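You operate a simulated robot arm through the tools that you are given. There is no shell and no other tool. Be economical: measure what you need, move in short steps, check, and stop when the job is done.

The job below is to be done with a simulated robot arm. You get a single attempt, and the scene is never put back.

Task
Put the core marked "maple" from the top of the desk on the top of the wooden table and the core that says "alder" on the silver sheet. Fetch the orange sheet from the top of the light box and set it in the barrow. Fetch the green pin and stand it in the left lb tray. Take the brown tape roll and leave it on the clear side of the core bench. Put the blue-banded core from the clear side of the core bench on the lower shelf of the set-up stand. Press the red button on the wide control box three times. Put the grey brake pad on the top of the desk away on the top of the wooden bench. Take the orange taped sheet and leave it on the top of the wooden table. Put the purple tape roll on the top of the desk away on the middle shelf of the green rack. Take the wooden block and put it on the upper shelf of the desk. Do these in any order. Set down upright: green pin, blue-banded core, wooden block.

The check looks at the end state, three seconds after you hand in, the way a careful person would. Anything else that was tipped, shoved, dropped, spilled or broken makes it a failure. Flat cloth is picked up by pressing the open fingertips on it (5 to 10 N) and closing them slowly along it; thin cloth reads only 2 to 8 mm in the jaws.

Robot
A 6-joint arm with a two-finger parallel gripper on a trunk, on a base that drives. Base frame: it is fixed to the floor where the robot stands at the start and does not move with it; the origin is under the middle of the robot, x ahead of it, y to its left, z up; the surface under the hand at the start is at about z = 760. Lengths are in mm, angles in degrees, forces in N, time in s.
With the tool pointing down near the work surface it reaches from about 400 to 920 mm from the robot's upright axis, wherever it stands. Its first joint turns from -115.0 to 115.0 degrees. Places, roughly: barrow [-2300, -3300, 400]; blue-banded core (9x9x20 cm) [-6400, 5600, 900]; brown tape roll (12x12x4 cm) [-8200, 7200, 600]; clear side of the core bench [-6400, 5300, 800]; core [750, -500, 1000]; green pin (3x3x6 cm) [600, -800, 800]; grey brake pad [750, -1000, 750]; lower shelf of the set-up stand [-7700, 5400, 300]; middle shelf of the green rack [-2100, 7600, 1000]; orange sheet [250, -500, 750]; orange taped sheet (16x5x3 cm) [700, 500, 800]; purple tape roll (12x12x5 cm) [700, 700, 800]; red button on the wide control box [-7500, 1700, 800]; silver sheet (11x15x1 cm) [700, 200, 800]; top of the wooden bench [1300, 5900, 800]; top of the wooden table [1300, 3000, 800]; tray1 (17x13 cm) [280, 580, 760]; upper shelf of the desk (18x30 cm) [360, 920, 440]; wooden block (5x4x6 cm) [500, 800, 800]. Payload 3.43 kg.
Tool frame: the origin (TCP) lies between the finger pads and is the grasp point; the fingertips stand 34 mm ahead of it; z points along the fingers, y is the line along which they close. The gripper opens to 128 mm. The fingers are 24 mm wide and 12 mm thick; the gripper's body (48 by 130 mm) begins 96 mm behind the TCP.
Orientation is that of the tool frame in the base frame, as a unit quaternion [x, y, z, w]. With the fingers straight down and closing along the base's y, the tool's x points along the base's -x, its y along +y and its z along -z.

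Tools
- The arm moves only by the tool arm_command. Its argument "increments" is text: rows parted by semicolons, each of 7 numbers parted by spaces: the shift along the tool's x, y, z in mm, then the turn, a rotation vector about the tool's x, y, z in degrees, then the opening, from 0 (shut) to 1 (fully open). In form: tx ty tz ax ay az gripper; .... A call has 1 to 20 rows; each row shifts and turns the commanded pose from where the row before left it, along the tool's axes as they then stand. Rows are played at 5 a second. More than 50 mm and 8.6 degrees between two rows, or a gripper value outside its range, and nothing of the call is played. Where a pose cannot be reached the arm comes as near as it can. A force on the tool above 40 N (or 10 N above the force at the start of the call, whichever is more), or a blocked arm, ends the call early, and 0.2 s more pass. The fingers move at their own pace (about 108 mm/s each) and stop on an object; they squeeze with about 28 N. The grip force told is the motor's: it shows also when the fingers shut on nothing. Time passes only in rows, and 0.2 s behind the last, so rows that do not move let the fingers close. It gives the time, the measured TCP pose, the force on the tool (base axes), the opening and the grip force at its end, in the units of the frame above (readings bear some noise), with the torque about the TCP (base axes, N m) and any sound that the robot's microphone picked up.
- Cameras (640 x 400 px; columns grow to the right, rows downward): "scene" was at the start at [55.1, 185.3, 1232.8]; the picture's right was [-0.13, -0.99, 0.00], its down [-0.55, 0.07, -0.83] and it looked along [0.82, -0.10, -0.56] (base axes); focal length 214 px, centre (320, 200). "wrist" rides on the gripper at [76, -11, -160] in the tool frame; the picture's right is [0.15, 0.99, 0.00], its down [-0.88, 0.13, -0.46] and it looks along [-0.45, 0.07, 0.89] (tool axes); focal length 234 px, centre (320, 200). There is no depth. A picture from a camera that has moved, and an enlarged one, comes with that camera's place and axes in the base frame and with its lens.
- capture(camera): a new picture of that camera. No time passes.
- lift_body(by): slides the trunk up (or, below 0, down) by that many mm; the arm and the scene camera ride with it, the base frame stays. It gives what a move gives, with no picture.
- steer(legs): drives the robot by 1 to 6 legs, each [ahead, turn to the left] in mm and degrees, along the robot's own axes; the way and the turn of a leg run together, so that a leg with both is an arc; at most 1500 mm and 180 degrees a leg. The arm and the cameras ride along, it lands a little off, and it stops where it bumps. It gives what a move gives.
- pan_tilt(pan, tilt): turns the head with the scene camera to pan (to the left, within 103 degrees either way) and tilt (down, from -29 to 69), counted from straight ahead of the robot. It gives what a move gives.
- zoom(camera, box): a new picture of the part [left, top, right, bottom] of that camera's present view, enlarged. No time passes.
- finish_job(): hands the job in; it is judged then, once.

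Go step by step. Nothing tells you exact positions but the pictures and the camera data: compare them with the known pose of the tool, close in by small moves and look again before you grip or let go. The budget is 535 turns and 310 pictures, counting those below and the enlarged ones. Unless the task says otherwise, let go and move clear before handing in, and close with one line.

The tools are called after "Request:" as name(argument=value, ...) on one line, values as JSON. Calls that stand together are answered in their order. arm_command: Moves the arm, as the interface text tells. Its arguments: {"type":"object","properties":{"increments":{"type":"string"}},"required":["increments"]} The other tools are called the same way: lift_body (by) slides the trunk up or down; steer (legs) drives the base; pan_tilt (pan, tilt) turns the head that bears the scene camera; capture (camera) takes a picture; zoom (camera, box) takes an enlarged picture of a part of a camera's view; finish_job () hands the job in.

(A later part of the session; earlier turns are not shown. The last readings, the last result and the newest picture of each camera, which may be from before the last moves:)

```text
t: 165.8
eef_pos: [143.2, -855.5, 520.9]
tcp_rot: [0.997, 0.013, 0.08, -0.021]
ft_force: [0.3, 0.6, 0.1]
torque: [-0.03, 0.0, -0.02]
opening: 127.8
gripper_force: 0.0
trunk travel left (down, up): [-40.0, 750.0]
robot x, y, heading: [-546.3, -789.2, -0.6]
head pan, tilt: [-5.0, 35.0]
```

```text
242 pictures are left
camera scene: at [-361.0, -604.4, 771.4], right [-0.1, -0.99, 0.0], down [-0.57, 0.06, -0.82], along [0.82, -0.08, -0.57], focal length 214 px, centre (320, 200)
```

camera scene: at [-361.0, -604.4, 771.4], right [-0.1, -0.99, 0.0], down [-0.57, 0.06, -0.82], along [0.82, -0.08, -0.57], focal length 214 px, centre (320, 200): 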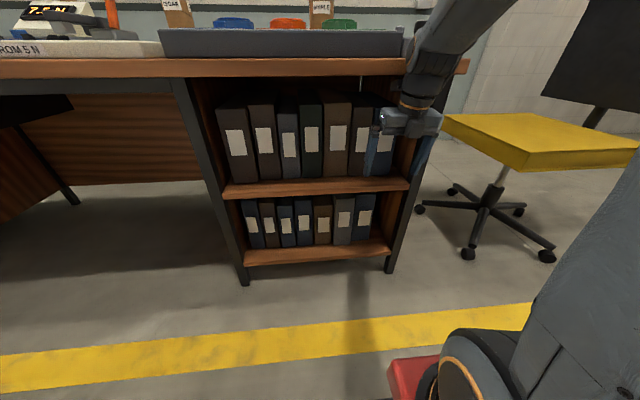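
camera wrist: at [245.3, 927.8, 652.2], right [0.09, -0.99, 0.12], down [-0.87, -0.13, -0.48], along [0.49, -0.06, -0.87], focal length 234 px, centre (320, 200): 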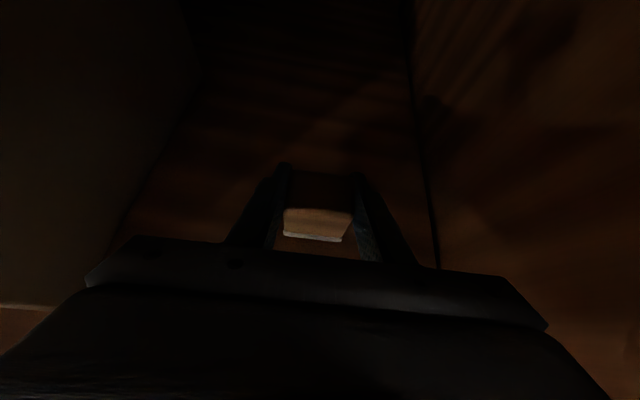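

The lift was refused and the low arm touched the desk edge; I'll back away at once, then raise the trunk and check for damage.

Request:
steer(legs=[[-250, 0]])

Request:
lift_body(by=400)

Request:
lift_body(by=110)

Request:
capture(camera="scene")

```text
t: 167.6
eef_pos: [-109.0, -850.8, 521.6]
tcp_rot: [0.997, 0.013, 0.079, -0.02]
ft_force: [-0.8, 0.1, 0.4]
torque: [0.03, -0.04, -0.02]
opening: 128.2
gripper_force: 0.1
trunk travel left (down, up): [-40.0, 750.0]
robot x, y, heading: [-797.7, -789.2, -0.7]
head pan, tilt: [-5.0, 35.0]
```

```text
t: 171.4
eef_pos: [-109.4, -850.7, 921.1]
tcp_rot: [0.997, 0.013, 0.08, -0.02]
ft_force: [-0.6, 0.2, 0.8]
torque: [-0.03, -0.01, -0.01]
opening: 128.0
gripper_force: 0.1
trunk travel left (down, up): [-440.0, 350.0]
robot x, y, heading: [-801.4, -792.2, -0.7]
head pan, tilt: [-5.0, 35.0]
```

```text
t: 172.8
eef_pos: [-109.0, -851.5, 1031.0]
tcp_rot: [0.997, 0.013, 0.08, -0.021]
ft_force: [0.4, -0.3, 0.3]
torque: [-0.03, 0.02, 0.01]
opening: 128.2
gripper_force: 0.1
trunk travel left (down, up): [-550.0, 240.0]
robot x, y, heading: [-797.8, -787.5, -0.9]
head pan, tilt: [-5.0, 35.0]
```

```text
241 pictures are left
camera scene: at [-755.5, -599.4, 1281.1], right [-0.1, -0.99, 0.0], down [-0.57, 0.06, -0.82], along [0.81, -0.08, -0.57], focal length 214 px, centre (320, 200)
```

scene: 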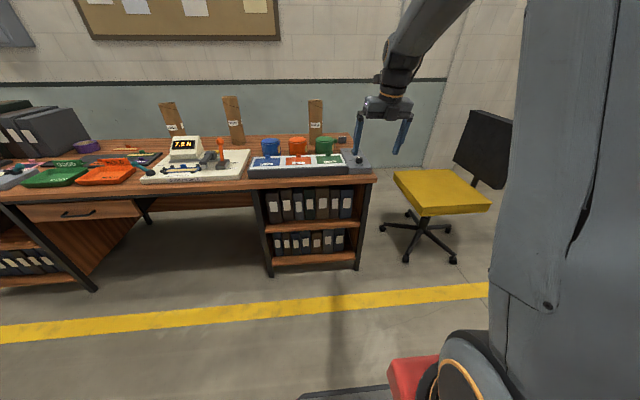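

Nothing fell. Straightening the tool, raising slightly, and driving in to x≈-180.

Request:
arm_command(increments="0 0 -20 -1.2 -4.6 0.75 1;0 0 -20 -1.2 -4.6 0.75 1;0 0 -20 0 0 0 1;0 0 0 0 0 0 1")

Request:
steer(legs=[[610, 0.8]])

Request:
capture(camera="scene")

Request:
capture(camera="wrist")

```text
t: 173.8
eef_pos: [-116.8, -862.6, 1091.0]
tcp_rot: [1.0, 0.004, -0.001, -0.003]
ft_force: [0.7, 0.3, -0.3]
torque: [0.02, 0.01, -0.01]
opening: 128.1
gripper_force: 0.0
out of reach, approached as far as the arm can: row 2
trunk travel left (down, up): [-550.0, 240.0]
robot x, y, heading: [-795.6, -791.3, -0.9]
head pan, tilt: [-5.0, 35.0]
```

```text
t: 177.3
eef_pos: [494.0, -868.0, 1090.4]
tcp_rot: [1.0, 0.005, -0.001, -0.002]
ft_force: [-0.5, 0.3, -0.2]
torque: [0.0, -0.01, 0.02]
opening: 128.0
gripper_force: 0.1
trunk travel left (down, up): [-550.0, 240.0]
robot x, y, heading: [-187.3, -796.9, -0.5]
head pan, tilt: [-5.0, 35.0]
```

```text
240 pictures are left
camera scene: at [-147.3, -606.3, 1281.1], right [-0.1, -1.0, 0.0], down [-0.57, 0.06, -0.82], along [0.82, -0.08, -0.57], focal length 214 px, centre (320, 200)
```

scene: 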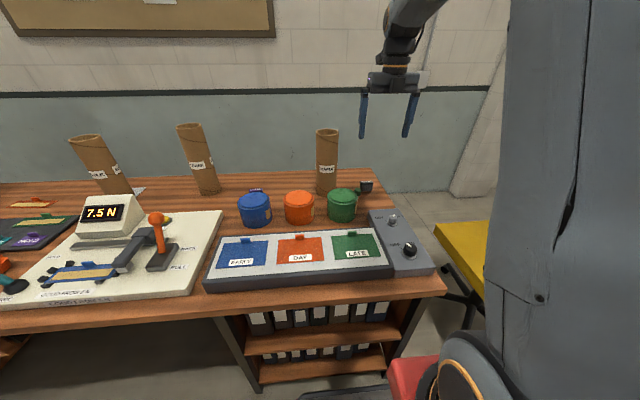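

```text
239 pictures are left
camera wrist: at [568.9, -857.4, 1250.2], right [0.16, -0.99, -0.01], down [-0.88, -0.14, 0.46], along [-0.45, -0.07, -0.89], focal length 234 px, centre (320, 200)
```

wrist: 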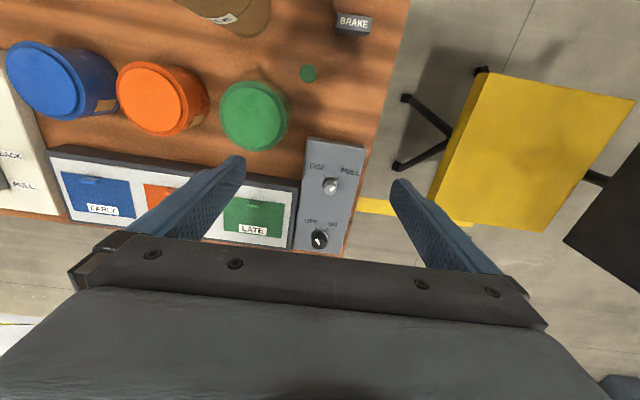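

The pin is at about (577,-836) and the brake pad near (660,-897). Moving above the pin with narrowed fingers.

Request:
arm_command(increments="16.6 -6.6 35 0 0 0 0.6;16.6 -6.6 35 0 0 0 0.5;16.6 -6.6 35 0 0 0 0.5;16.6 -6.6 35 0 0 0 0.5;16.6 -6.6 35 0 0 0 0.5;0 0 0 0 0 0 0.5")

Request:
capture(camera="wrist")

Request:
zoom(camera="scene", box=[320, 120, 448, 200])

```text
t: 178.7
eef_pos: [572.7, -863.2, 915.9]
tcp_rot: [1.0, 0.011, 0.0, -0.007]
ft_force: [-0.3, -0.8, -0.3]
torque: [0.05, -0.01, 0.01]
opening: 63.8
gripper_force: 0.1
out of reach, approached as far as the arm can: row 2, 3, 4, 5
trunk travel left (down, up): [-550.0, 240.0]
robot x, y, heading: [-188.7, -791.3, -0.6]
head pan, tilt: [-5.0, 35.0]
```

```text
238 pictures are left
camera wrist: at [647.7, -853.8, 1075.4], right [0.17, -0.99, -0.01], down [-0.88, -0.16, 0.45], along [-0.45, -0.06, -0.89], focal length 234 px, centre (320, 200)
```

wrist: 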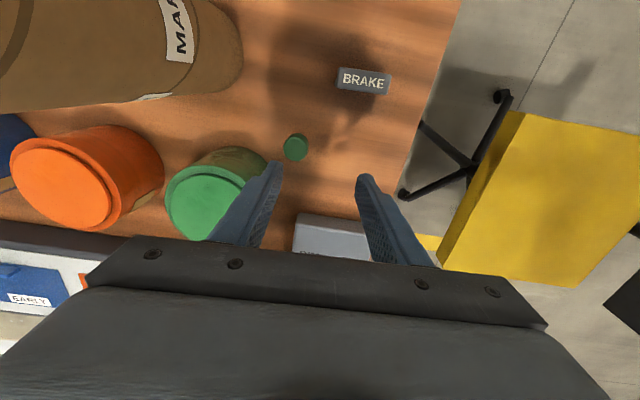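

```text
5.00 times, centred on (384, 160) of scene
camera zoom: at [-147.4, -606.3, 1281.1], right [-0.1, -1.0, 0.0], down [-0.57, 0.06, -0.82], along [0.82, -0.08, -0.57], focal length 1072 px, centre (0, 400)
```

zoom: 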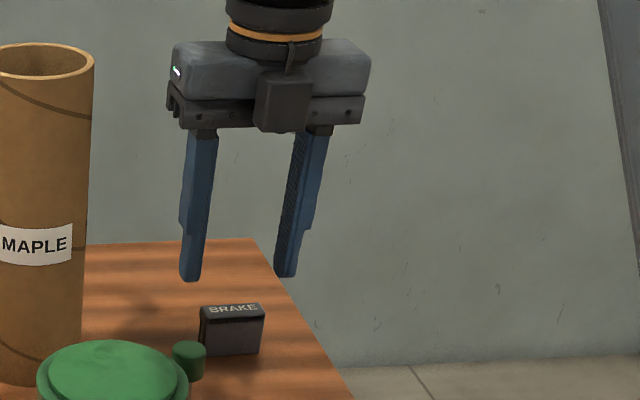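

The flipped wrist is near a joint limit, so I rotate the tool back to the normal yaw.

Request:
arm_command(increments="0 0 -40 0 0 0 0.5;0 0 0 0 0 -8.5 0.5;0 0 0 0 0 -8.5 0.5;0 0 0 0 0 -8.5 0.5;0 0 0 0 0 -8.5 0.5;0 0 0 0 0 -8.5 0.5;0 0 0 0 0 -8.5 0.5;0 0 0 0 0 -8.5 0.5;0 0 0 0 0 -8.5 0.5;0 0 0 0 0 -8.5 0.5;0 0 0 0 0 -8.5 0.5;0 0 0 0 0 -8.5 0.5;0 0 0 0 0 -8.5 0.5;0 0 0 0 0 -8.5 0.5;0 0 0 0 0 -8.5 0.5;0 0 0 0 0 -8.5 0.5;0 0 0 0 0 -8.5 0.5;0 0 0 0 0 -8.5 0.5;0 0 0 0 0 -8.5 0.5;0 0 0 0 0 -8.5 0.5")

Request:
arm_command(increments="0 0 0 0 0 -8.5 0.5;0 0 0 0 0 -8.5 0.5;0 0 0 0 0 0 0.5")

Request:
capture(camera="wrist")

```text
t: 182.9
eef_pos: [572.3, -863.9, 955.3]
tcp_rot: [0.155, 0.988, 0.003, -0.001]
ft_force: [-0.3, 0.4, -0.3]
torque: [0.0, -0.01, -0.01]
opening: 63.7
gripper_force: 0.0
trunk travel left (down, up): [-550.0, 240.0]
robot x, y, heading: [-192.3, -794.2, -0.6]
head pan, tilt: [-5.0, 35.0]
```

```text
t: 183.7
eef_pos: [571.8, -864.4, 955.5]
tcp_rot: [0.006, 1.0, 0.003, -0.001]
ft_force: [0.1, 0.4, -0.4]
torque: [-0.01, 0.0, -0.01]
opening: 63.9
gripper_force: 0.1
trunk travel left (down, up): [-550.0, 240.0]
robot x, y, heading: [-188.0, -795.1, -0.6]
head pan, tilt: [-5.0, 35.0]
```

```text
236 pictures are left
camera wrist: at [495.8, -876.9, 1114.9], right [-0.13, 0.99, 0.01], down [0.88, 0.12, 0.46], along [0.45, 0.07, -0.89], focal length 234 px, centre (320, 200)
```

wrist: 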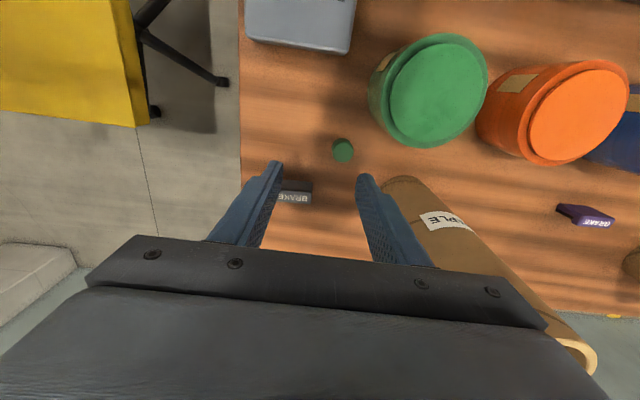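

Pin at (574,-831). Moving over it and down to z≈850.

Request:
arm_command(increments="-2 16 0 0 0 0 0.5;0 17 0 0 0 0 0.5;0 0 35 0 0 0 0.5;0 0 35 0 0 0 0.5;0 0 30 0 0 0 0.5;0 0 0 0 0 0 0.5")

Request:
capture(camera="wrist")

Request:
zoom(camera="scene", box=[320, 140, 448, 220])

```text
t: 185.1
eef_pos: [574.2, -829.8, 854.9]
tcp_rot: [0.008, 1.0, 0.002, 0.001]
ft_force: [-0.1, -0.4, -0.1]
torque: [-0.01, 0.03, 0.0]
opening: 64.2
gripper_force: 0.0
trunk travel left (down, up): [-550.0, 240.0]
robot x, y, heading: [-188.6, -795.8, -0.3]
head pan, tilt: [-5.0, 35.0]
```

```text
235 pictures are left
camera wrist: at [498.7, -841.9, 1013.7], right [-0.13, 0.99, 0.01], down [0.88, 0.11, 0.46], along [0.45, 0.06, -0.89], focal length 234 px, centre (320, 200)
```

wrist: 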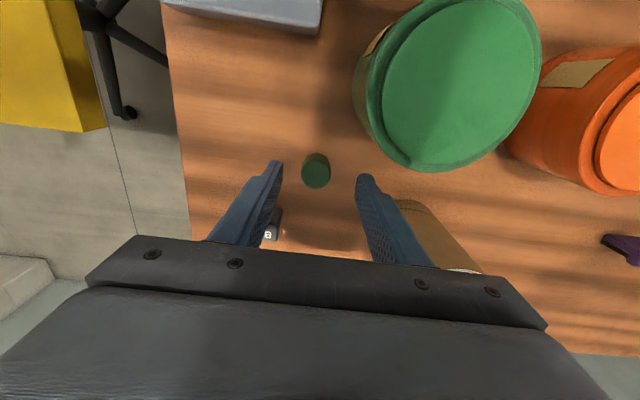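

```text
5.00 times, centred on (384, 180) of scene
camera zoom: at [-147.4, -606.3, 1281.1], right [-0.1, -1.0, 0.0], down [-0.57, 0.06, -0.82], along [0.82, -0.08, -0.57], focal length 1072 px, centre (0, 300)
```

zoom: 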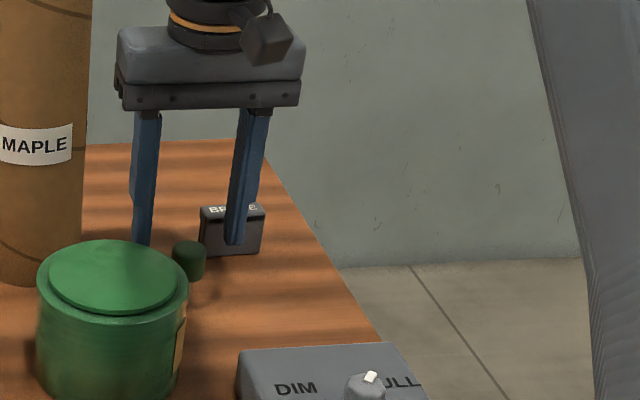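

Nearly aligned; small correction, descend and grip.

Request:
arm_command(increments="-3 -4 15 0 0 0 0.5;0 0 25 0 0 0 0.5;0 0 13 0 0 0 0.5;0 0 0 0 0 0 0.5;0 0 0 0 0 0 0.3;0 0 0 0 0 0 0.15;0 0 0 0 0 0 0.1;0 0 0 0 0 0 0.1")

Request:
capture(camera="wrist")

```text
t: 186.9
eef_pos: [576.2, -834.7, 801.9]
tcp_rot: [0.008, 1.0, 0.003, -0.001]
ft_force: [-0.3, -0.1, 1.2]
torque: [0.02, 0.04, -0.03]
opening: 26.4
gripper_force: 27.7
trunk travel left (down, up): [-550.0, 240.0]
robot x, y, heading: [-190.2, -796.0, -0.7]
head pan, tilt: [-5.0, 35.0]
```

```text
233 pictures are left
camera wrist: at [501.3, -846.5, 961.1], right [-0.13, 0.99, 0.01], down [0.88, 0.11, 0.46], along [0.45, 0.06, -0.89], focal length 234 px, centre (320, 200)
```

wrist: 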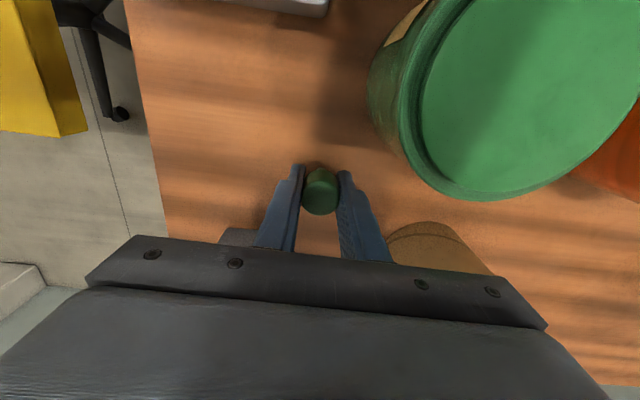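

Pin gripped. Lifting, retracting, and driving to the green tray.

Request:
arm_command(increments="0 0 -10 0 0 0 0.1;0 0 -30 0 0 0 0.1;0 0 -45 0 0 0 0.1;0 0 -45 0 0 0 0.1;0 0 -45 0 0 0 0.1;0 0 -45 0 0 0 0.1;45 5 0 0 0 0 0.1;45 5 0 0 0 0 0.1;45 5 0 0 0 0 0.1;45 5 0 0 0 0 0.1;0 0 0 0 0 0 0.1")

Request:
steer(legs=[[-300, 0], [0, 90], [1370, 0], [0, -90], [260, 0]])

Request:
pan_tilt(pan=-5, tilt=45)

Request:
capture(camera="scene")

Request:
capture(camera="wrist")

```text
t: 189.3
eef_pos: [398.3, -813.6, 1021.7]
tcp_rot: [0.008, 1.0, 0.003, -0.001]
ft_force: [1.0, -0.4, -0.3]
torque: [-0.01, 0.02, 0.0]
opening: 26.7
gripper_force: 28.2
trunk travel left (down, up): [-550.0, 240.0]
robot x, y, heading: [-189.0, -795.2, -0.6]
head pan, tilt: [-5.0, 35.0]
```

```text
t: 206.8
eef_pos: [358.9, 567.2, 1021.1]
tcp_rot: [-0.007, 1.0, 0.003, 0.0]
ft_force: [-0.5, -0.3, -0.4]
torque: [-0.04, 0.01, 0.02]
opening: 26.3
gripper_force: 28.0
trunk travel left (down, up): [-550.0, 240.0]
robot x, y, heading: [-229.6, 572.9, 0.9]
head pan, tilt: [-5.0, 35.0]
```

```text
t: 207.5
eef_pos: [357.9, 567.5, 1022.7]
tcp_rot: [-0.007, 1.0, 0.002, -0.001]
ft_force: [0.5, 0.1, -0.5]
torque: [0.02, 0.02, 0.03]
opening: 26.4
gripper_force: 28.2
trunk travel left (down, up): [-550.0, 240.0]
robot x, y, heading: [-227.0, 573.0, 0.9]
head pan, tilt: [-5.0, 45.0]
```

```text
232 pictures are left
camera scene: at [-199.1, 759.9, 1266.3], right [-0.07, -1.0, 0.0], down [-0.7, 0.05, -0.71], along [0.71, -0.05, -0.71], focal length 214 px, centre (320, 200)
```

scene: 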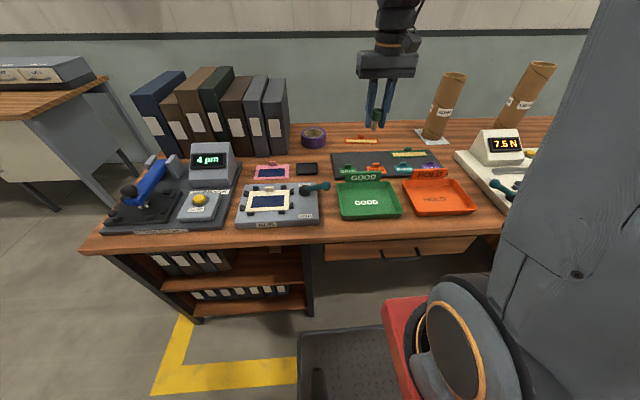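

```text
231 pictures are left
camera wrist: at [283.8, 554.4, 1181.1], right [-0.16, 0.99, 0.01], down [0.88, 0.14, 0.46], along [0.45, 0.08, -0.89], focal length 234 px, centre (320, 200)
```

wrist: 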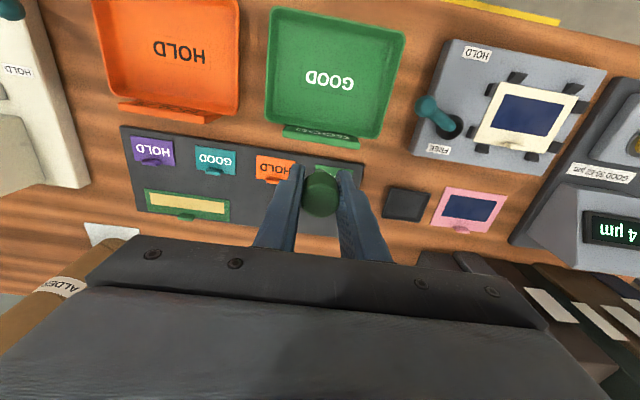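

Tray centre is about (276,577). Moving over it and lowering partway.

Request:
arm_command(increments="42 5 0 0 0 0 0.1;41 5 0 0 0 0 0.1;0 0 45 0 0 0 0.1;0 0 45 0 0 0 0.1;0 0 45 0 0 0 0.1;0 0 45 0 0 0 0.1;0 0 0 0 0 0 0.1")

Request:
capture(camera="wrist")

Request:
zoom(camera="scene", box=[304, 140, 432, 220])

```text
t: 209.1
eef_pos: [275.3, 578.3, 842.2]
tcp_rot: [-0.007, 1.0, 0.003, 0.0]
ft_force: [-0.5, 0.1, -0.3]
torque: [-0.04, 0.01, -0.01]
opening: 26.5
gripper_force: 28.4
trunk travel left (down, up): [-550.0, 240.0]
robot x, y, heading: [-227.9, 568.9, 1.0]
head pan, tilt: [-5.0, 45.0]
```

```text
230 pictures are left
camera wrist: at [199.3, 564.2, 1001.5], right [-0.16, 0.99, 0.01], down [0.88, 0.14, 0.46], along [0.45, 0.08, -0.89], focal length 234 px, centre (320, 200)
```

wrist: 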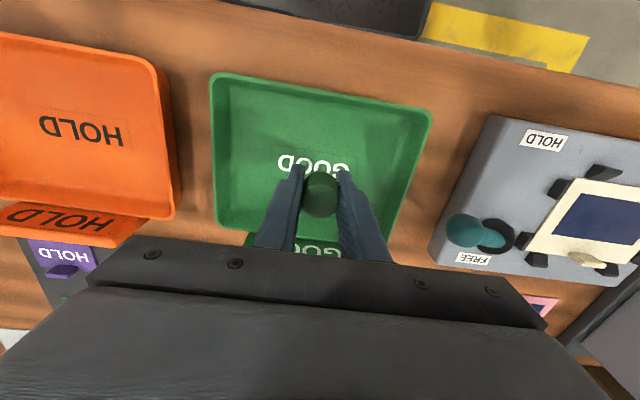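

```text
5.00 times, centred on (368, 180) of scene
camera zoom: at [-199.2, 759.9, 1266.3], right [-0.07, -1.0, 0.0], down [-0.71, 0.05, -0.71], along [0.71, -0.05, -0.71], focal length 1072 px, centre (80, 300)
```

zoom: 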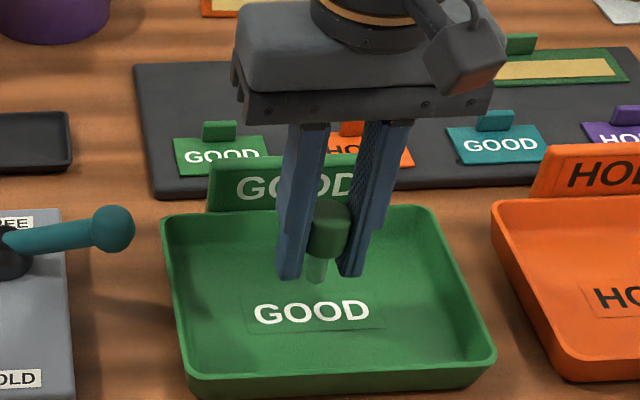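

Pin hangs upright over the tray. Lowering until contact.

Request:
arm_command(increments="0 0 20 0 0 0 0.1;0 0 10 0 0 0 0.1;0 0 0 0 0 0 0.1")

Request:
arm_command(increments="0 0 2 0 0 0 0.1;0 0 2 0 0 0 0.1;0 0 0 0 0 0 0.1")

Request:
zoom(camera="scene", box=[324, 160, 388, 200])

```text
t: 209.9
eef_pos: [275.8, 577.0, 812.2]
tcp_rot: [-0.008, 1.0, 0.002, -0.001]
ft_force: [0.5, -0.8, -0.3]
torque: [-0.01, 0.02, -0.02]
opening: 26.5
gripper_force: 28.0
trunk travel left (down, up): [-550.0, 240.0]
robot x, y, heading: [-233.5, 571.8, 1.2]
head pan, tilt: [-5.0, 45.0]
```

```text
t: 210.7
eef_pos: [275.9, 577.9, 807.9]
tcp_rot: [-0.007, 1.0, 0.002, -0.001]
ft_force: [0.2, 0.1, -0.9]
torque: [-0.04, 0.0, -0.03]
opening: 26.2
gripper_force: 28.3
trunk travel left (down, up): [-550.0, 240.0]
robot x, y, heading: [-231.0, 570.3, 1.1]
head pan, tilt: [-5.0, 45.0]
```

```text
10.00 times, centred on (356, 180) of scene
camera zoom: at [-199.1, 759.9, 1266.3], right [-0.07, -1.0, 0.0], down [-0.71, 0.05, -0.71], along [0.71, -0.05, -0.71], focal length 2145 px, centre (-40, 400)
```

zoom: 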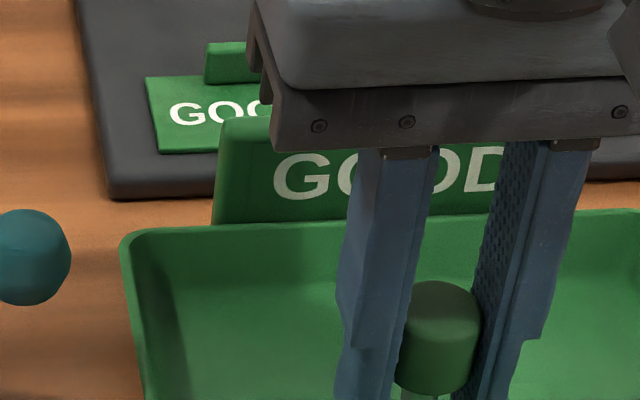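

Request:
arm_command(increments="0 0 2 0 0 0 0.1;0 0 0 0 0 0 0.1")

Request:
arm_command(increments="0 0 1.5 0 0 0 0.1;0 0 0 0 0 0 0.1")

Request:
arm_command(increments="0 0 1 0 0 0 0.1;0 0 0 0 0 0 0.1")

Request:
zoom(camera="scene", box=[324, 170, 388, 210])

```text
t: 211.3
eef_pos: [276.5, 576.8, 806.1]
tcp_rot: [-0.006, 1.0, 0.003, 0.0]
ft_force: [-1.4, -0.6, 7.3]
torque: [0.01, 0.04, 0.01]
opening: 26.4
gripper_force: 28.1
trunk travel left (down, up): [-550.0, 240.0]
robot x, y, heading: [-229.1, 567.2, 1.0]
head pan, tilt: [-5.0, 45.0]
```

```text
t: 211.9
eef_pos: [275.9, 577.6, 805.8]
tcp_rot: [-0.006, 1.0, 0.002, 0.0]
ft_force: [-1.9, -1.9, 20.7]
torque: [-0.06, 0.13, -0.02]
opening: 26.5
gripper_force: 27.6
trunk travel left (down, up): [-550.0, 240.0]
robot x, y, heading: [-226.0, 568.1, 1.1]
head pan, tilt: [-5.0, 45.0]
```

```text
t: 212.5
eef_pos: [275.4, 578.4, 804.6]
tcp_rot: [-0.007, 1.0, 0.003, 0.0]
ft_force: [0.9, 0.3, 20.8]
torque: [0.02, -0.03, 0.0]
opening: 26.3
gripper_force: 28.2
trunk travel left (down, up): [-550.0, 240.0]
robot x, y, heading: [-229.4, 569.7, 0.9]
head pan, tilt: [-5.0, 45.0]
```

```text
10.00 times, centred on (356, 190) of scene
camera zoom: at [-199.6, 759.9, 1266.3], right [-0.07, -1.0, 0.0], down [-0.71, 0.05, -0.71], along [0.71, -0.05, -0.71], focal length 2145 px, centre (-40, 300)
```

zoom: 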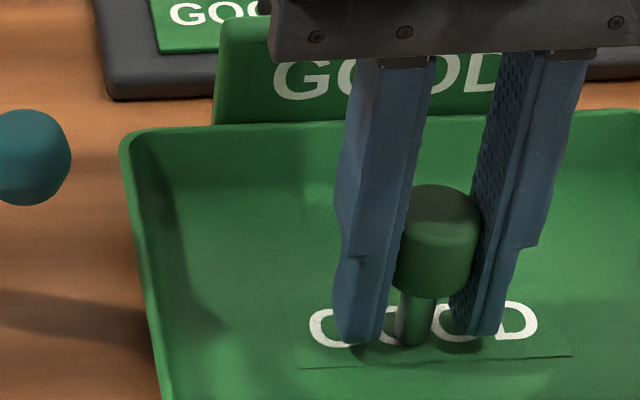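

Contact made. I'll relax the press slightly, then open slowly.

Request:
arm_command(increments="0 0 -1.5 0 0 0 0.1;0 0 0 0 0 0 0.1")

Request:
arm_command(increments="0 0 0 0 0 0 0.22;0 0 0 0 0 0 0.26;0 0 0 0 0 0 0.3;0 0 0 0 0 0 0.4;0 0 0 0 0 0 0.5;0 0 0 0 0 0 0.5")

Request:
zoom(camera="scene", box=[324, 170, 388, 210])

```text
t: 213.1
eef_pos: [274.7, 577.6, 804.7]
tcp_rot: [-0.006, 1.0, 0.002, -0.001]
ft_force: [0.0, 0.5, 0.2]
torque: [0.03, 0.01, 0.02]
opening: 26.4
gripper_force: 27.7
trunk travel left (down, up): [-550.0, 240.0]
robot x, y, heading: [-232.8, 571.9, 1.2]
head pan, tilt: [-5.0, 45.0]
```

```text
t: 214.5
eef_pos: [274.8, 577.4, 805.7]
tcp_rot: [-0.006, 1.0, 0.003, -0.002]
ft_force: [0.9, -0.3, 0.1]
torque: [-0.01, 0.03, 0.0]
opening: 64.2
gripper_force: 0.2
trunk travel left (down, up): [-550.0, 240.0]
robot x, y, heading: [-227.8, 567.5, 1.1]
head pan, tilt: [-5.0, 45.0]
```

```text
10.00 times, centred on (356, 190) of scene
camera zoom: at [-199.1, 759.9, 1266.3], right [-0.07, -1.0, 0.0], down [-0.71, 0.05, -0.71], along [0.71, -0.05, -0.71], focal length 2145 px, centre (-40, 300)
```

zoom: 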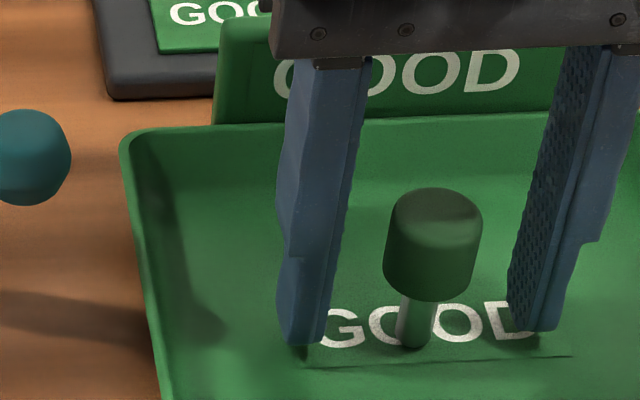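

Pin stands. Rising, then repositioning near (-60,390) to fetch the orange taped sheet.

Request:
arm_command(increments="0 0 -20 0 0 0 0.5;0 0 -45 0 0 0 0.5;0 0 -45 0 0 0 0.5;0 0 -45 0 0 0 0.6;0 0 -45 0 0 0 0.6;0 0 -20 0 0 0 0.6")

Request:
steer(legs=[[-150, 0], [0, -90], [180, 0], [0, 90], [310, 0]])

Request:
pan_tilt(pan=0, tilt=40)

Request:
capture(camera="scene")

```text
t: 215.9
eef_pos: [275.0, 576.8, 1022.9]
tcp_rot: [-0.006, 1.0, 0.003, -0.001]
ft_force: [0.8, -0.5, -0.3]
torque: [-0.03, 0.04, -0.01]
opening: 76.9
gripper_force: 0.1
trunk travel left (down, up): [-550.0, 240.0]
robot x, y, heading: [-230.5, 566.7, 1.0]
head pan, tilt: [-5.0, 45.0]
```

```text
t: 227.7
eef_pos: [444.5, 411.3, 1023.3]
tcp_rot: [-0.015, 1.0, 0.003, 0.0]
ft_force: [0.3, -0.3, 0.2]
torque: [0.0, -0.01, -0.03]
opening: 76.9
gripper_force: 0.0
trunk travel left (down, up): [-550.0, 240.0]
robot x, y, heading: [-60.0, 398.6, 2.1]
head pan, tilt: [-5.0, 45.0]
```

```text
t: 228.4
eef_pos: [442.7, 410.0, 1023.6]
tcp_rot: [-0.016, 1.0, 0.003, -0.002]
ft_force: [-0.3, 0.5, 0.7]
torque: [-0.02, -0.01, 0.03]
opening: 76.9
gripper_force: 0.2
trunk travel left (down, up): [-550.0, 240.0]
robot x, y, heading: [-62.3, 394.8, 1.8]
head pan, tilt: [0.0, 40.0]
```

```text
225 pictures are left
camera scene: at [-29.9, 591.4, 1273.5], right [0.04, -1.0, 0.0], down [-0.64, -0.02, -0.77], along [0.77, 0.03, -0.64], focal length 214 px, centre (320, 200)
```

scene: 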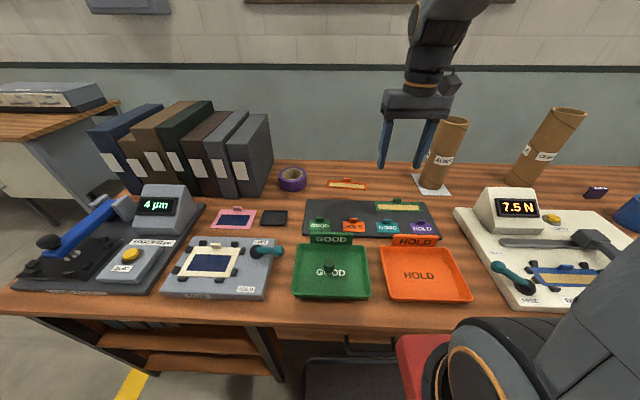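

Request:
zoom(camera="scene", box=[300, 160, 396, 220])

Request:
capture(camera="wrist")

```text
6.67 times, centred on (348, 190) of scene
camera zoom: at [-29.9, 591.4, 1273.5], right [0.04, -1.0, 0.0], down [-0.64, -0.02, -0.77], along [0.77, 0.03, -0.64], focal length 1430 px, centre (133, 267)
```

zoom: 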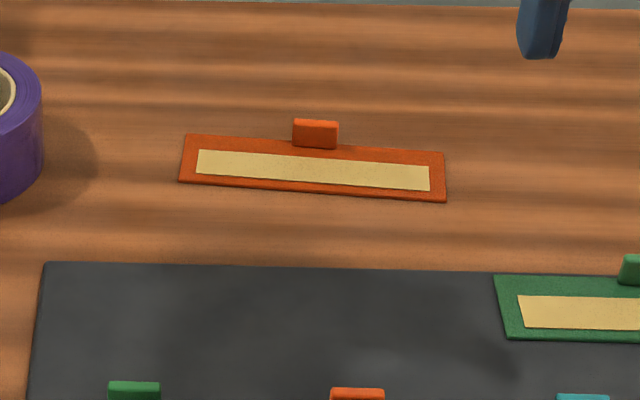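

```text
223 pictures are left
camera wrist: at [368.3, 395.2, 1183.1], right [-0.18, 0.98, 0.01], down [0.88, 0.15, 0.46], along [0.45, 0.09, -0.89], focal length 234 px, centre (320, 200)
```

wrist: 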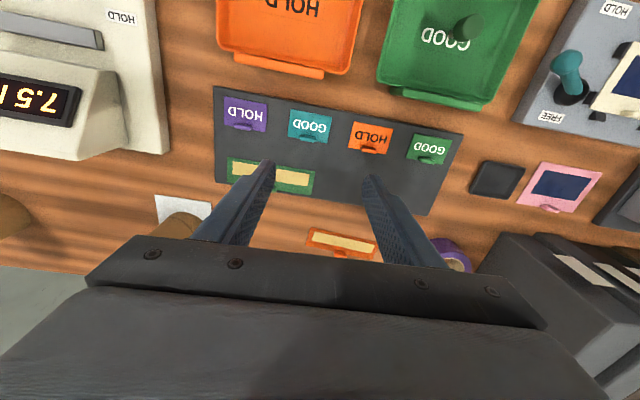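

The tab of the orange taped sheet is at (704,506), sheet yaw ~6°. I'll move above and rotate the tool ~-82° to grip the tab by its faces.

Request:
arm_command(increments="-44 14.7 0 0 0 0 0.6;-44 14.7 0 0 0 0 0.6;-44 14.7 0 0 0 0 0.6;-44 14.7 0 0 0 0 0.6;-44 14.7 0 0 0 0 0.6;-44 14.7 0 0 0 0 0.6;0 0 40 0 0 -8.23 0.6;0 0 40 0 0 -8.23 0.6;0 0 20 0 0 -8.23 0.5;0 0 0 0 0 -8.23 0.4;0 0 0 0 0 -8.23 0.4;0 0 0 0 0 -8.23 0.4;0 0 0 0 0 -8.23 0.4;0 0 0 0 0 -8.23 0.4;0 0 0 0 0 -8.23 0.4;0 0 0 0 0 -8.23 0.4;0 0 0 0 0 0 0.4")

Request:
capture(camera="wrist")

Request:
capture(camera="scene")

```text
t: 232.0
eef_pos: [704.6, 506.0, 923.3]
tcp_rot: [-0.67, 0.742, 0.002, 0.001]
ft_force: [-0.7, 0.8, 0.1]
torque: [-0.03, -0.02, 0.02]
opening: 51.1
gripper_force: 0.1
trunk travel left (down, up): [-550.0, 240.0]
robot x, y, heading: [-60.7, 394.2, 2.1]
head pan, tilt: [0.0, 40.0]
```

```text
222 pictures are left
camera wrist: at [708.5, 428.5, 1082.8], right [-1.0, -0.04, 0.0], down [-0.04, 0.89, 0.46], along [-0.02, 0.46, -0.89], focal length 234 px, centre (320, 200)
```

wrist: 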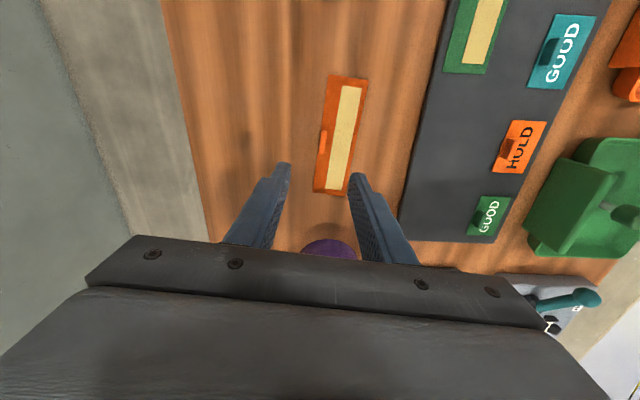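

```text
221 pictures are left
camera scene: at [-29.9, 591.4, 1273.5], right [0.04, -1.0, 0.0], down [-0.64, -0.02, -0.77], along [0.77, 0.03, -0.64], focal length 214 px, centre (320, 200)
```

scene: 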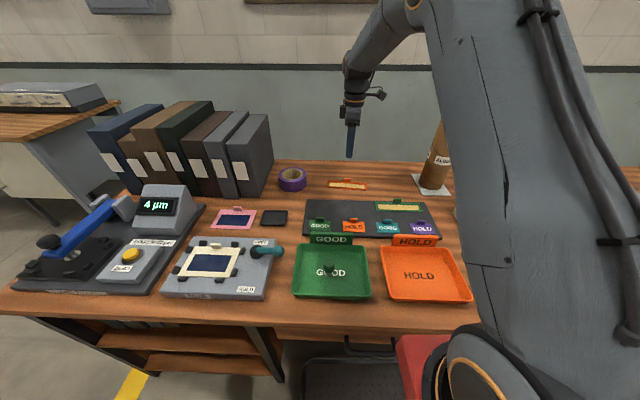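

Aligned; correcting slightly and descending to z≈845.

Request:
arm_command(increments="4 2.5 40 0 0 0 0.4;0 0 38 0 0 0 0.4;0 0 0 0 0 0 0.4")

Request:
capture(camera="wrist")

Request:
zoom(camera="scene", box=[300, 150, 396, 210])

```text
t: 232.8
eef_pos: [701.5, 503.4, 845.3]
tcp_rot: [-0.67, 0.742, 0.002, 0.002]
ft_force: [0.6, -0.8, -1.1]
torque: [-0.03, 0.01, -0.01]
opening: 51.3
gripper_force: 0.0
trunk travel left (down, up): [-550.0, 240.0]
robot x, y, heading: [-59.8, 393.7, 1.9]
head pan, tilt: [0.0, 40.0]
```

```text
220 pictures are left
camera wrist: at [706.3, 425.7, 1005.1], right [-1.0, -0.04, 0.0], down [-0.04, 0.89, 0.46], along [-0.02, 0.46, -0.89], focal length 234 px, centre (320, 200)
```

wrist: 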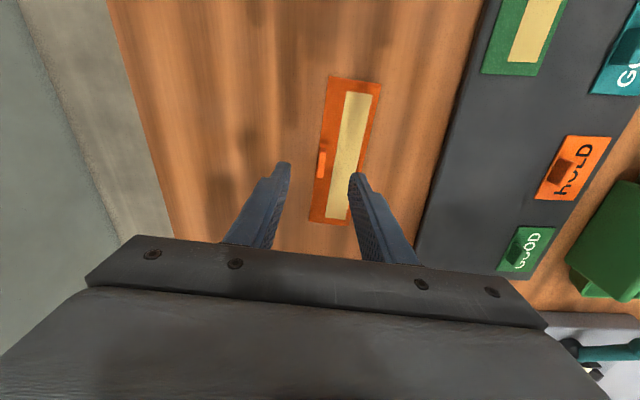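

```text
6.67 times, centred on (348, 180) of scene
camera zoom: at [-29.9, 591.4, 1273.6], right [0.04, -1.0, 0.0], down [-0.64, -0.02, -0.77], along [0.77, 0.03, -0.64], focal length 1430 px, centre (133, 333)
```

zoom: 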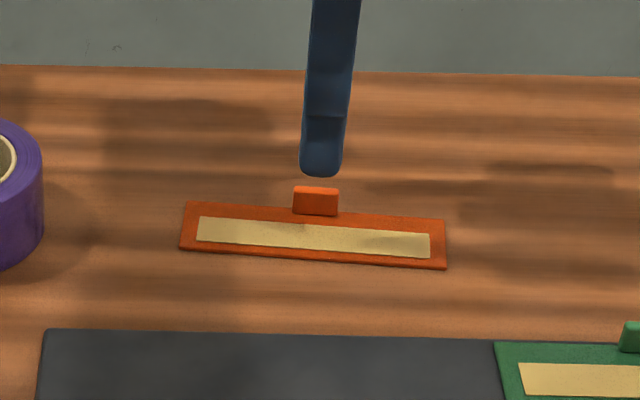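

Centred on the tab. Descending and closing.

Request:
arm_command(increments="0 0 22 0 0 0 0.4;0 0 20 0 0 0 0.4;0 0 0 0 0 0 0.4;0 0 0 0 0 0 0.2;0 0 0 0 0 0 0.1;0 0 0 0 0 0 0.0;0 0 0 0 0 0 0.0")

Request:
zoom(camera="scene", box=[300, 150, 396, 210])

```text
t: 234.4
eef_pos: [701.0, 504.9, 803.8]
tcp_rot: [-0.67, 0.743, 0.003, 0.001]
ft_force: [0.2, -0.6, 0.1]
torque: [0.01, 0.01, 0.04]
opening: 5.5
gripper_force: 27.9
trunk travel left (down, up): [-550.0, 240.0]
robot x, y, heading: [-61.8, 394.1, 2.0]
head pan, tilt: [0.0, 40.0]
```

```text
6.67 times, centred on (348, 180) of scene
camera zoom: at [-29.9, 591.4, 1273.5], right [0.04, -1.0, 0.0], down [-0.64, -0.02, -0.77], along [0.77, 0.03, -0.64], focal length 1430 px, centre (133, 333)
```

zoom: 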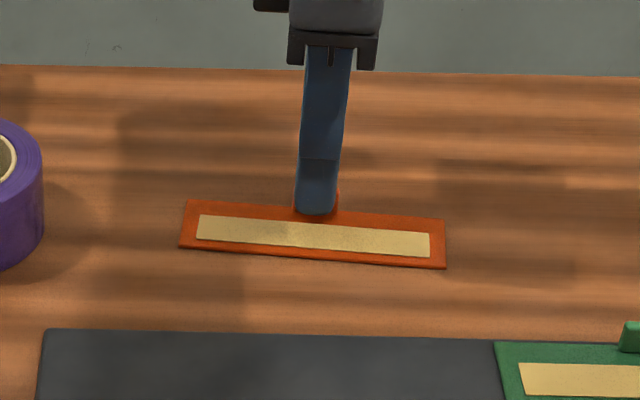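

Tab held (5.5 mm). Lifting and checking.

Request:
arm_command(increments="0 0 -10 0 0 0 0;0 0 -30 0 0 0 0;0 0 -40 0 0 0 0;0 0 -40 0 0 0 0;0 0 -40 0 0 0 0;0 0 -40 0 0 0 0")

Request:
capture(camera="scene")

```text
t: 235.8
eef_pos: [702.7, 503.7, 1005.3]
tcp_rot: [-0.67, 0.743, 0.002, 0.001]
ft_force: [0.7, 0.7, -0.7]
torque: [0.0, 0.05, 0.02]
opening: 5.7
gripper_force: 28.3
trunk travel left (down, up): [-550.0, 240.0]
robot x, y, heading: [-60.9, 394.4, 2.3]
head pan, tilt: [0.0, 40.0]
```

```text
217 pictures are left
camera scene: at [-29.6, 591.5, 1273.5], right [0.04, -1.0, 0.0], down [-0.64, -0.02, -0.77], along [0.77, 0.03, -0.64], focal length 214 px, centre (320, 200)
```

scene: 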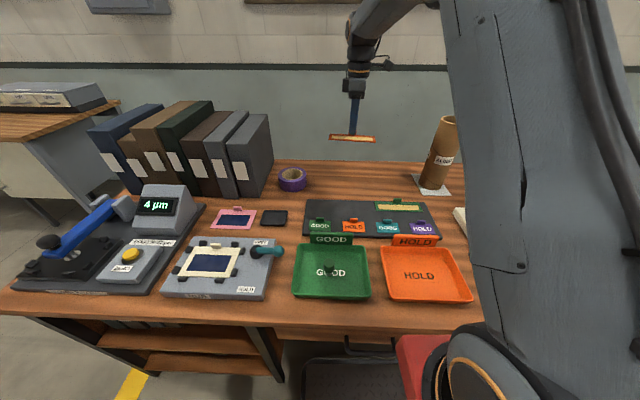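

Held level. Retracting, backing out, turning left and looking toward the wooden table.

Request:
arm_command(increments="4 40 0 0 0 0 0;4 40 0 0 0 0 0;4 40 0 0 0 0 0;4 40 0 0 0 0 0;4 40 0 0 0 0 0")

Request:
steer(legs=[[-500, -2], [0, 90]])

Request:
pan_tilt(pan=-25, tilt=12)

Request:
capture(camera="scene")

Request:
pan_tilt(pan=25, tilt=12)

Request:
capture(camera="scene")

```text
t: 237.0
eef_pos: [501.7, 505.3, 1004.5]
tcp_rot: [-0.67, 0.742, 0.002, 0.002]
ft_force: [0.4, -0.7, -0.3]
torque: [0.0, 0.08, 0.03]
opening: 5.5
gripper_force: 28.1
trunk travel left (down, up): [-550.0, 240.0]
robot x, y, heading: [-60.0, 393.6, 1.9]
head pan, tilt: [0.0, 40.0]
```

```text
t: 243.8
eef_pos: [-668.5, 946.5, 1004.7]
tcp_rot: [0.998, -0.055, -0.003, 0.0]
ft_force: [0.5, 0.7, -0.5]
torque: [0.0, 0.0, -0.02]
opening: 5.7
gripper_force: 28.3
trunk travel left (down, up): [-550.0, 240.0]
robot x, y, heading: [-562.2, 387.8, 91.7]
head pan, tilt: [0.0, 40.0]
```

```text
t: 244.8
eef_pos: [-668.2, 947.7, 1005.0]
tcp_rot: [0.998, -0.056, -0.002, 0.001]
ft_force: [0.0, -0.3, -1.1]
torque: [-0.04, 0.04, 0.03]
opening: 5.5
gripper_force: 28.0
trunk travel left (down, up): [-550.0, 240.0]
robot x, y, heading: [-567.2, 385.6, 91.5]
head pan, tilt: [-25.0, 12.0]
```

```text
216 pictures are left
camera scene: at [-718.9, 418.0, 1317.9], right [0.92, -0.4, 0.0], down [-0.08, -0.19, -0.98], along [0.39, 0.9, -0.21], focal length 214 px, centre (320, 200)
```

scene: 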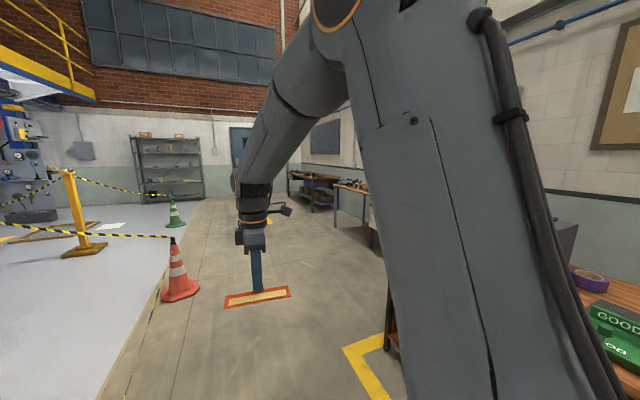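

```text
t: 245.9
eef_pos: [-668.9, 947.4, 1005.5]
tcp_rot: [0.998, -0.056, -0.004, 0.001]
ft_force: [0.8, 0.2, 0.5]
torque: [0.0, -0.01, -0.03]
opening: 5.7
gripper_force: 27.9
trunk travel left (down, up): [-550.0, 240.0]
robot x, y, heading: [-561.8, 385.6, 91.8]
head pan, tilt: [25.0, 12.0]
```

```text
215 pictures are left
camera scene: at [-797.6, 415.9, 1318.0], right [0.89, 0.45, 0.0], down [0.09, -0.19, -0.98], along [-0.44, 0.88, -0.21], focal length 214 px, centre (320, 200)
```

scene: 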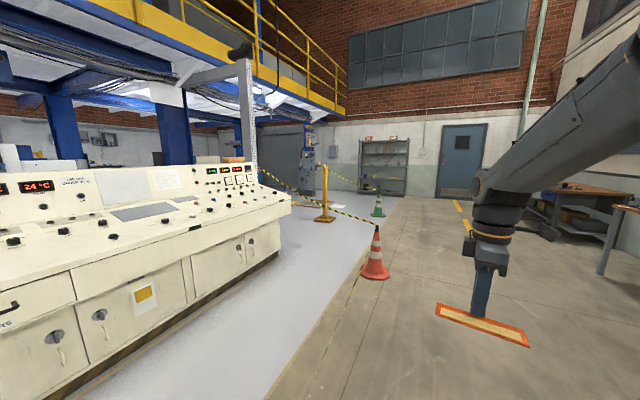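

The aisle is clear. Driving to y≈3000 and facing the wooden table.

Request:
steer(legs=[[1500, -1.7], [1110, 0], [0, -90]])

Request:
pan_tilt(pan=0, tilt=25)

Request:
capture(camera="scene")

```text
t: 262.3
eef_pos: [41.1, 3040.5, 1004.7]
tcp_rot: [-0.647, 0.762, 0.002, 0.002]
ft_force: [0.3, 0.4, -0.2]
torque: [-0.03, 0.03, -0.01]
opening: 5.4
gripper_force: 28.0
trunk travel left (down, up): [-550.0, 240.0]
robot x, y, heading: [-528.3, 2965.3, -1.3]
head pan, tilt: [25.0, 12.0]
```

```text
t: 263.2
eef_pos: [42.1, 3041.3, 1004.6]
tcp_rot: [-0.647, 0.762, 0.003, 0.002]
ft_force: [-0.3, 0.4, -0.8]
torque: [0.01, -0.03, -0.01]
opening: 5.6
gripper_force: 28.3
trunk travel left (down, up): [-550.0, 240.0]
robot x, y, heading: [-523.5, 2966.1, -1.7]
head pan, tilt: [0.0, 25.0]
```

```text
214 pictures are left
camera scene: at [-477.2, 3159.6, 1296.9], right [-0.02, -1.0, 0.0], down [-0.42, 0.01, -0.91], along [0.91, -0.02, -0.42], focal length 214 px, centre (320, 200)
```

scene: 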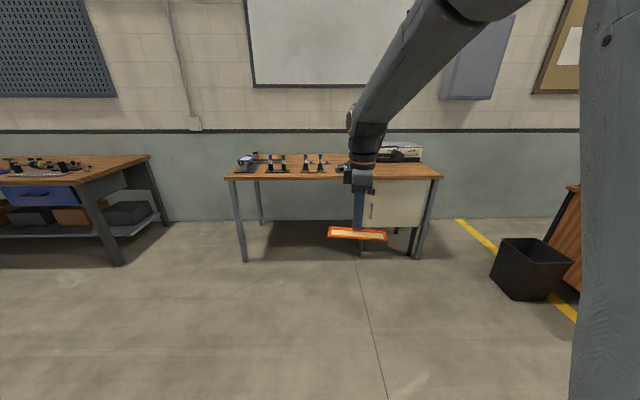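

The wooden table spans y≈2190–3844, front at x≈1100, with things on it. Driving closer to find free space.

Request:
steer(legs=[[950, 1.5]])

Request:
pan_tilt(pan=0, tilt=35)

Request:
capture(camera="scene")

Request:
capture(camera="wrist")

```text
t: 268.2
eef_pos: [985.2, 3068.1, 1004.9]
tcp_rot: [-0.665, 0.747, 0.001, 0.002]
ft_force: [-0.7, -0.3, -0.5]
torque: [0.01, 0.02, 0.06]
opening: 5.8
gripper_force: 28.3
trunk travel left (down, up): [-550.0, 240.0]
robot x, y, heading: [421.5, 2961.6, 1.3]
head pan, tilt: [0.0, 25.0]
```

```text
t: 268.9
eef_pos: [985.8, 3067.8, 1004.8]
tcp_rot: [-0.665, 0.747, 0.002, 0.001]
ft_force: [0.3, -0.8, -0.1]
torque: [-0.03, 0.01, 0.0]
opening: 5.9
gripper_force: 27.9
trunk travel left (down, up): [-550.0, 240.0]
robot x, y, heading: [420.9, 2960.3, 1.2]
head pan, tilt: [0.0, 35.0]
```

```text
213 pictures are left
camera scene: at [457.2, 3160.7, 1281.1], right [0.02, -1.0, 0.0], down [-0.57, -0.01, -0.82], along [0.82, 0.02, -0.57], focal length 214 px, centre (320, 200)
```

scene: 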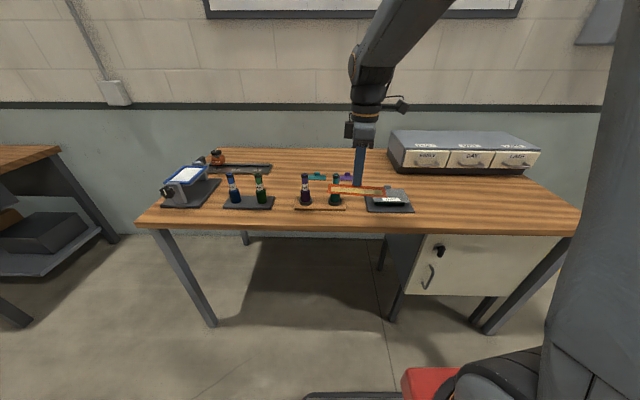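

```text
212 pictures are left
camera wrist: at [987.4, 2989.2, 1164.3], right [-1.0, -0.03, 0.0], down [-0.03, 0.89, 0.46], along [-0.01, 0.46, -0.89], focal length 234 px, centre (320, 200)
```

wrist: 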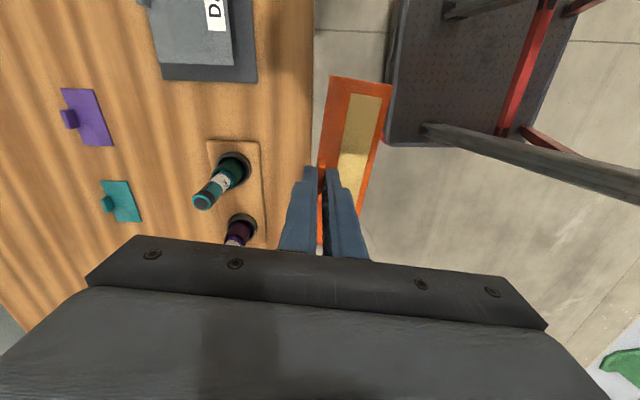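

Free area on the right front of the table, around (1200, 2350–2650). Shifting the base to y≈2560.

Request:
steer(legs=[[0, -90], [400, 0], [0, 89], [130, 0]])

Request:
capture(camera="scene")

Request:
capture(camera="wrist")

```text
t: 279.9
eef_pos: [1129.5, 2686.3, 1005.7]
tcp_rot: [-0.672, 0.741, 0.002, 0.001]
ft_force: [-0.5, 0.0, -0.5]
torque: [-0.01, 0.0, 0.01]
opening: 5.6
gripper_force: 27.7
trunk travel left (down, up): [-550.0, 240.0]
robot x, y, heading: [566.2, 2569.2, 2.4]
head pan, tilt: [0.0, 35.0]
```

```text
211 pictures are left
camera scene: at [599.5, 2769.1, 1281.1], right [0.04, -1.0, 0.0], down [-0.57, -0.02, -0.82], along [0.82, 0.03, -0.57], focal length 214 px, centre (320, 200)
```

scene: 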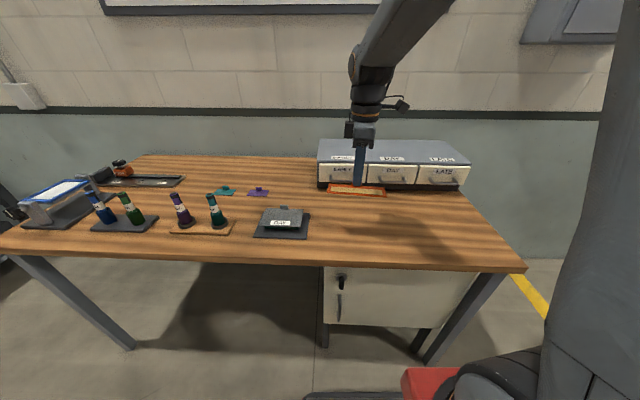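

```text
210 pictures are left
camera wrist: at [1132.7, 2607.5, 1164.3], right [-1.0, -0.05, 0.0], down [-0.04, 0.89, 0.46], along [-0.02, 0.46, -0.89], focal length 234 px, centre (320, 200)
```

wrist: 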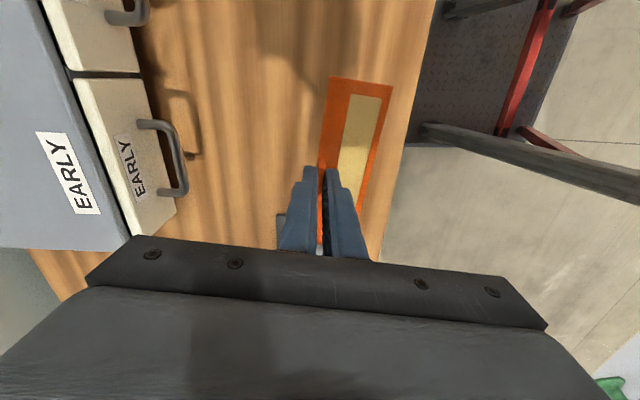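

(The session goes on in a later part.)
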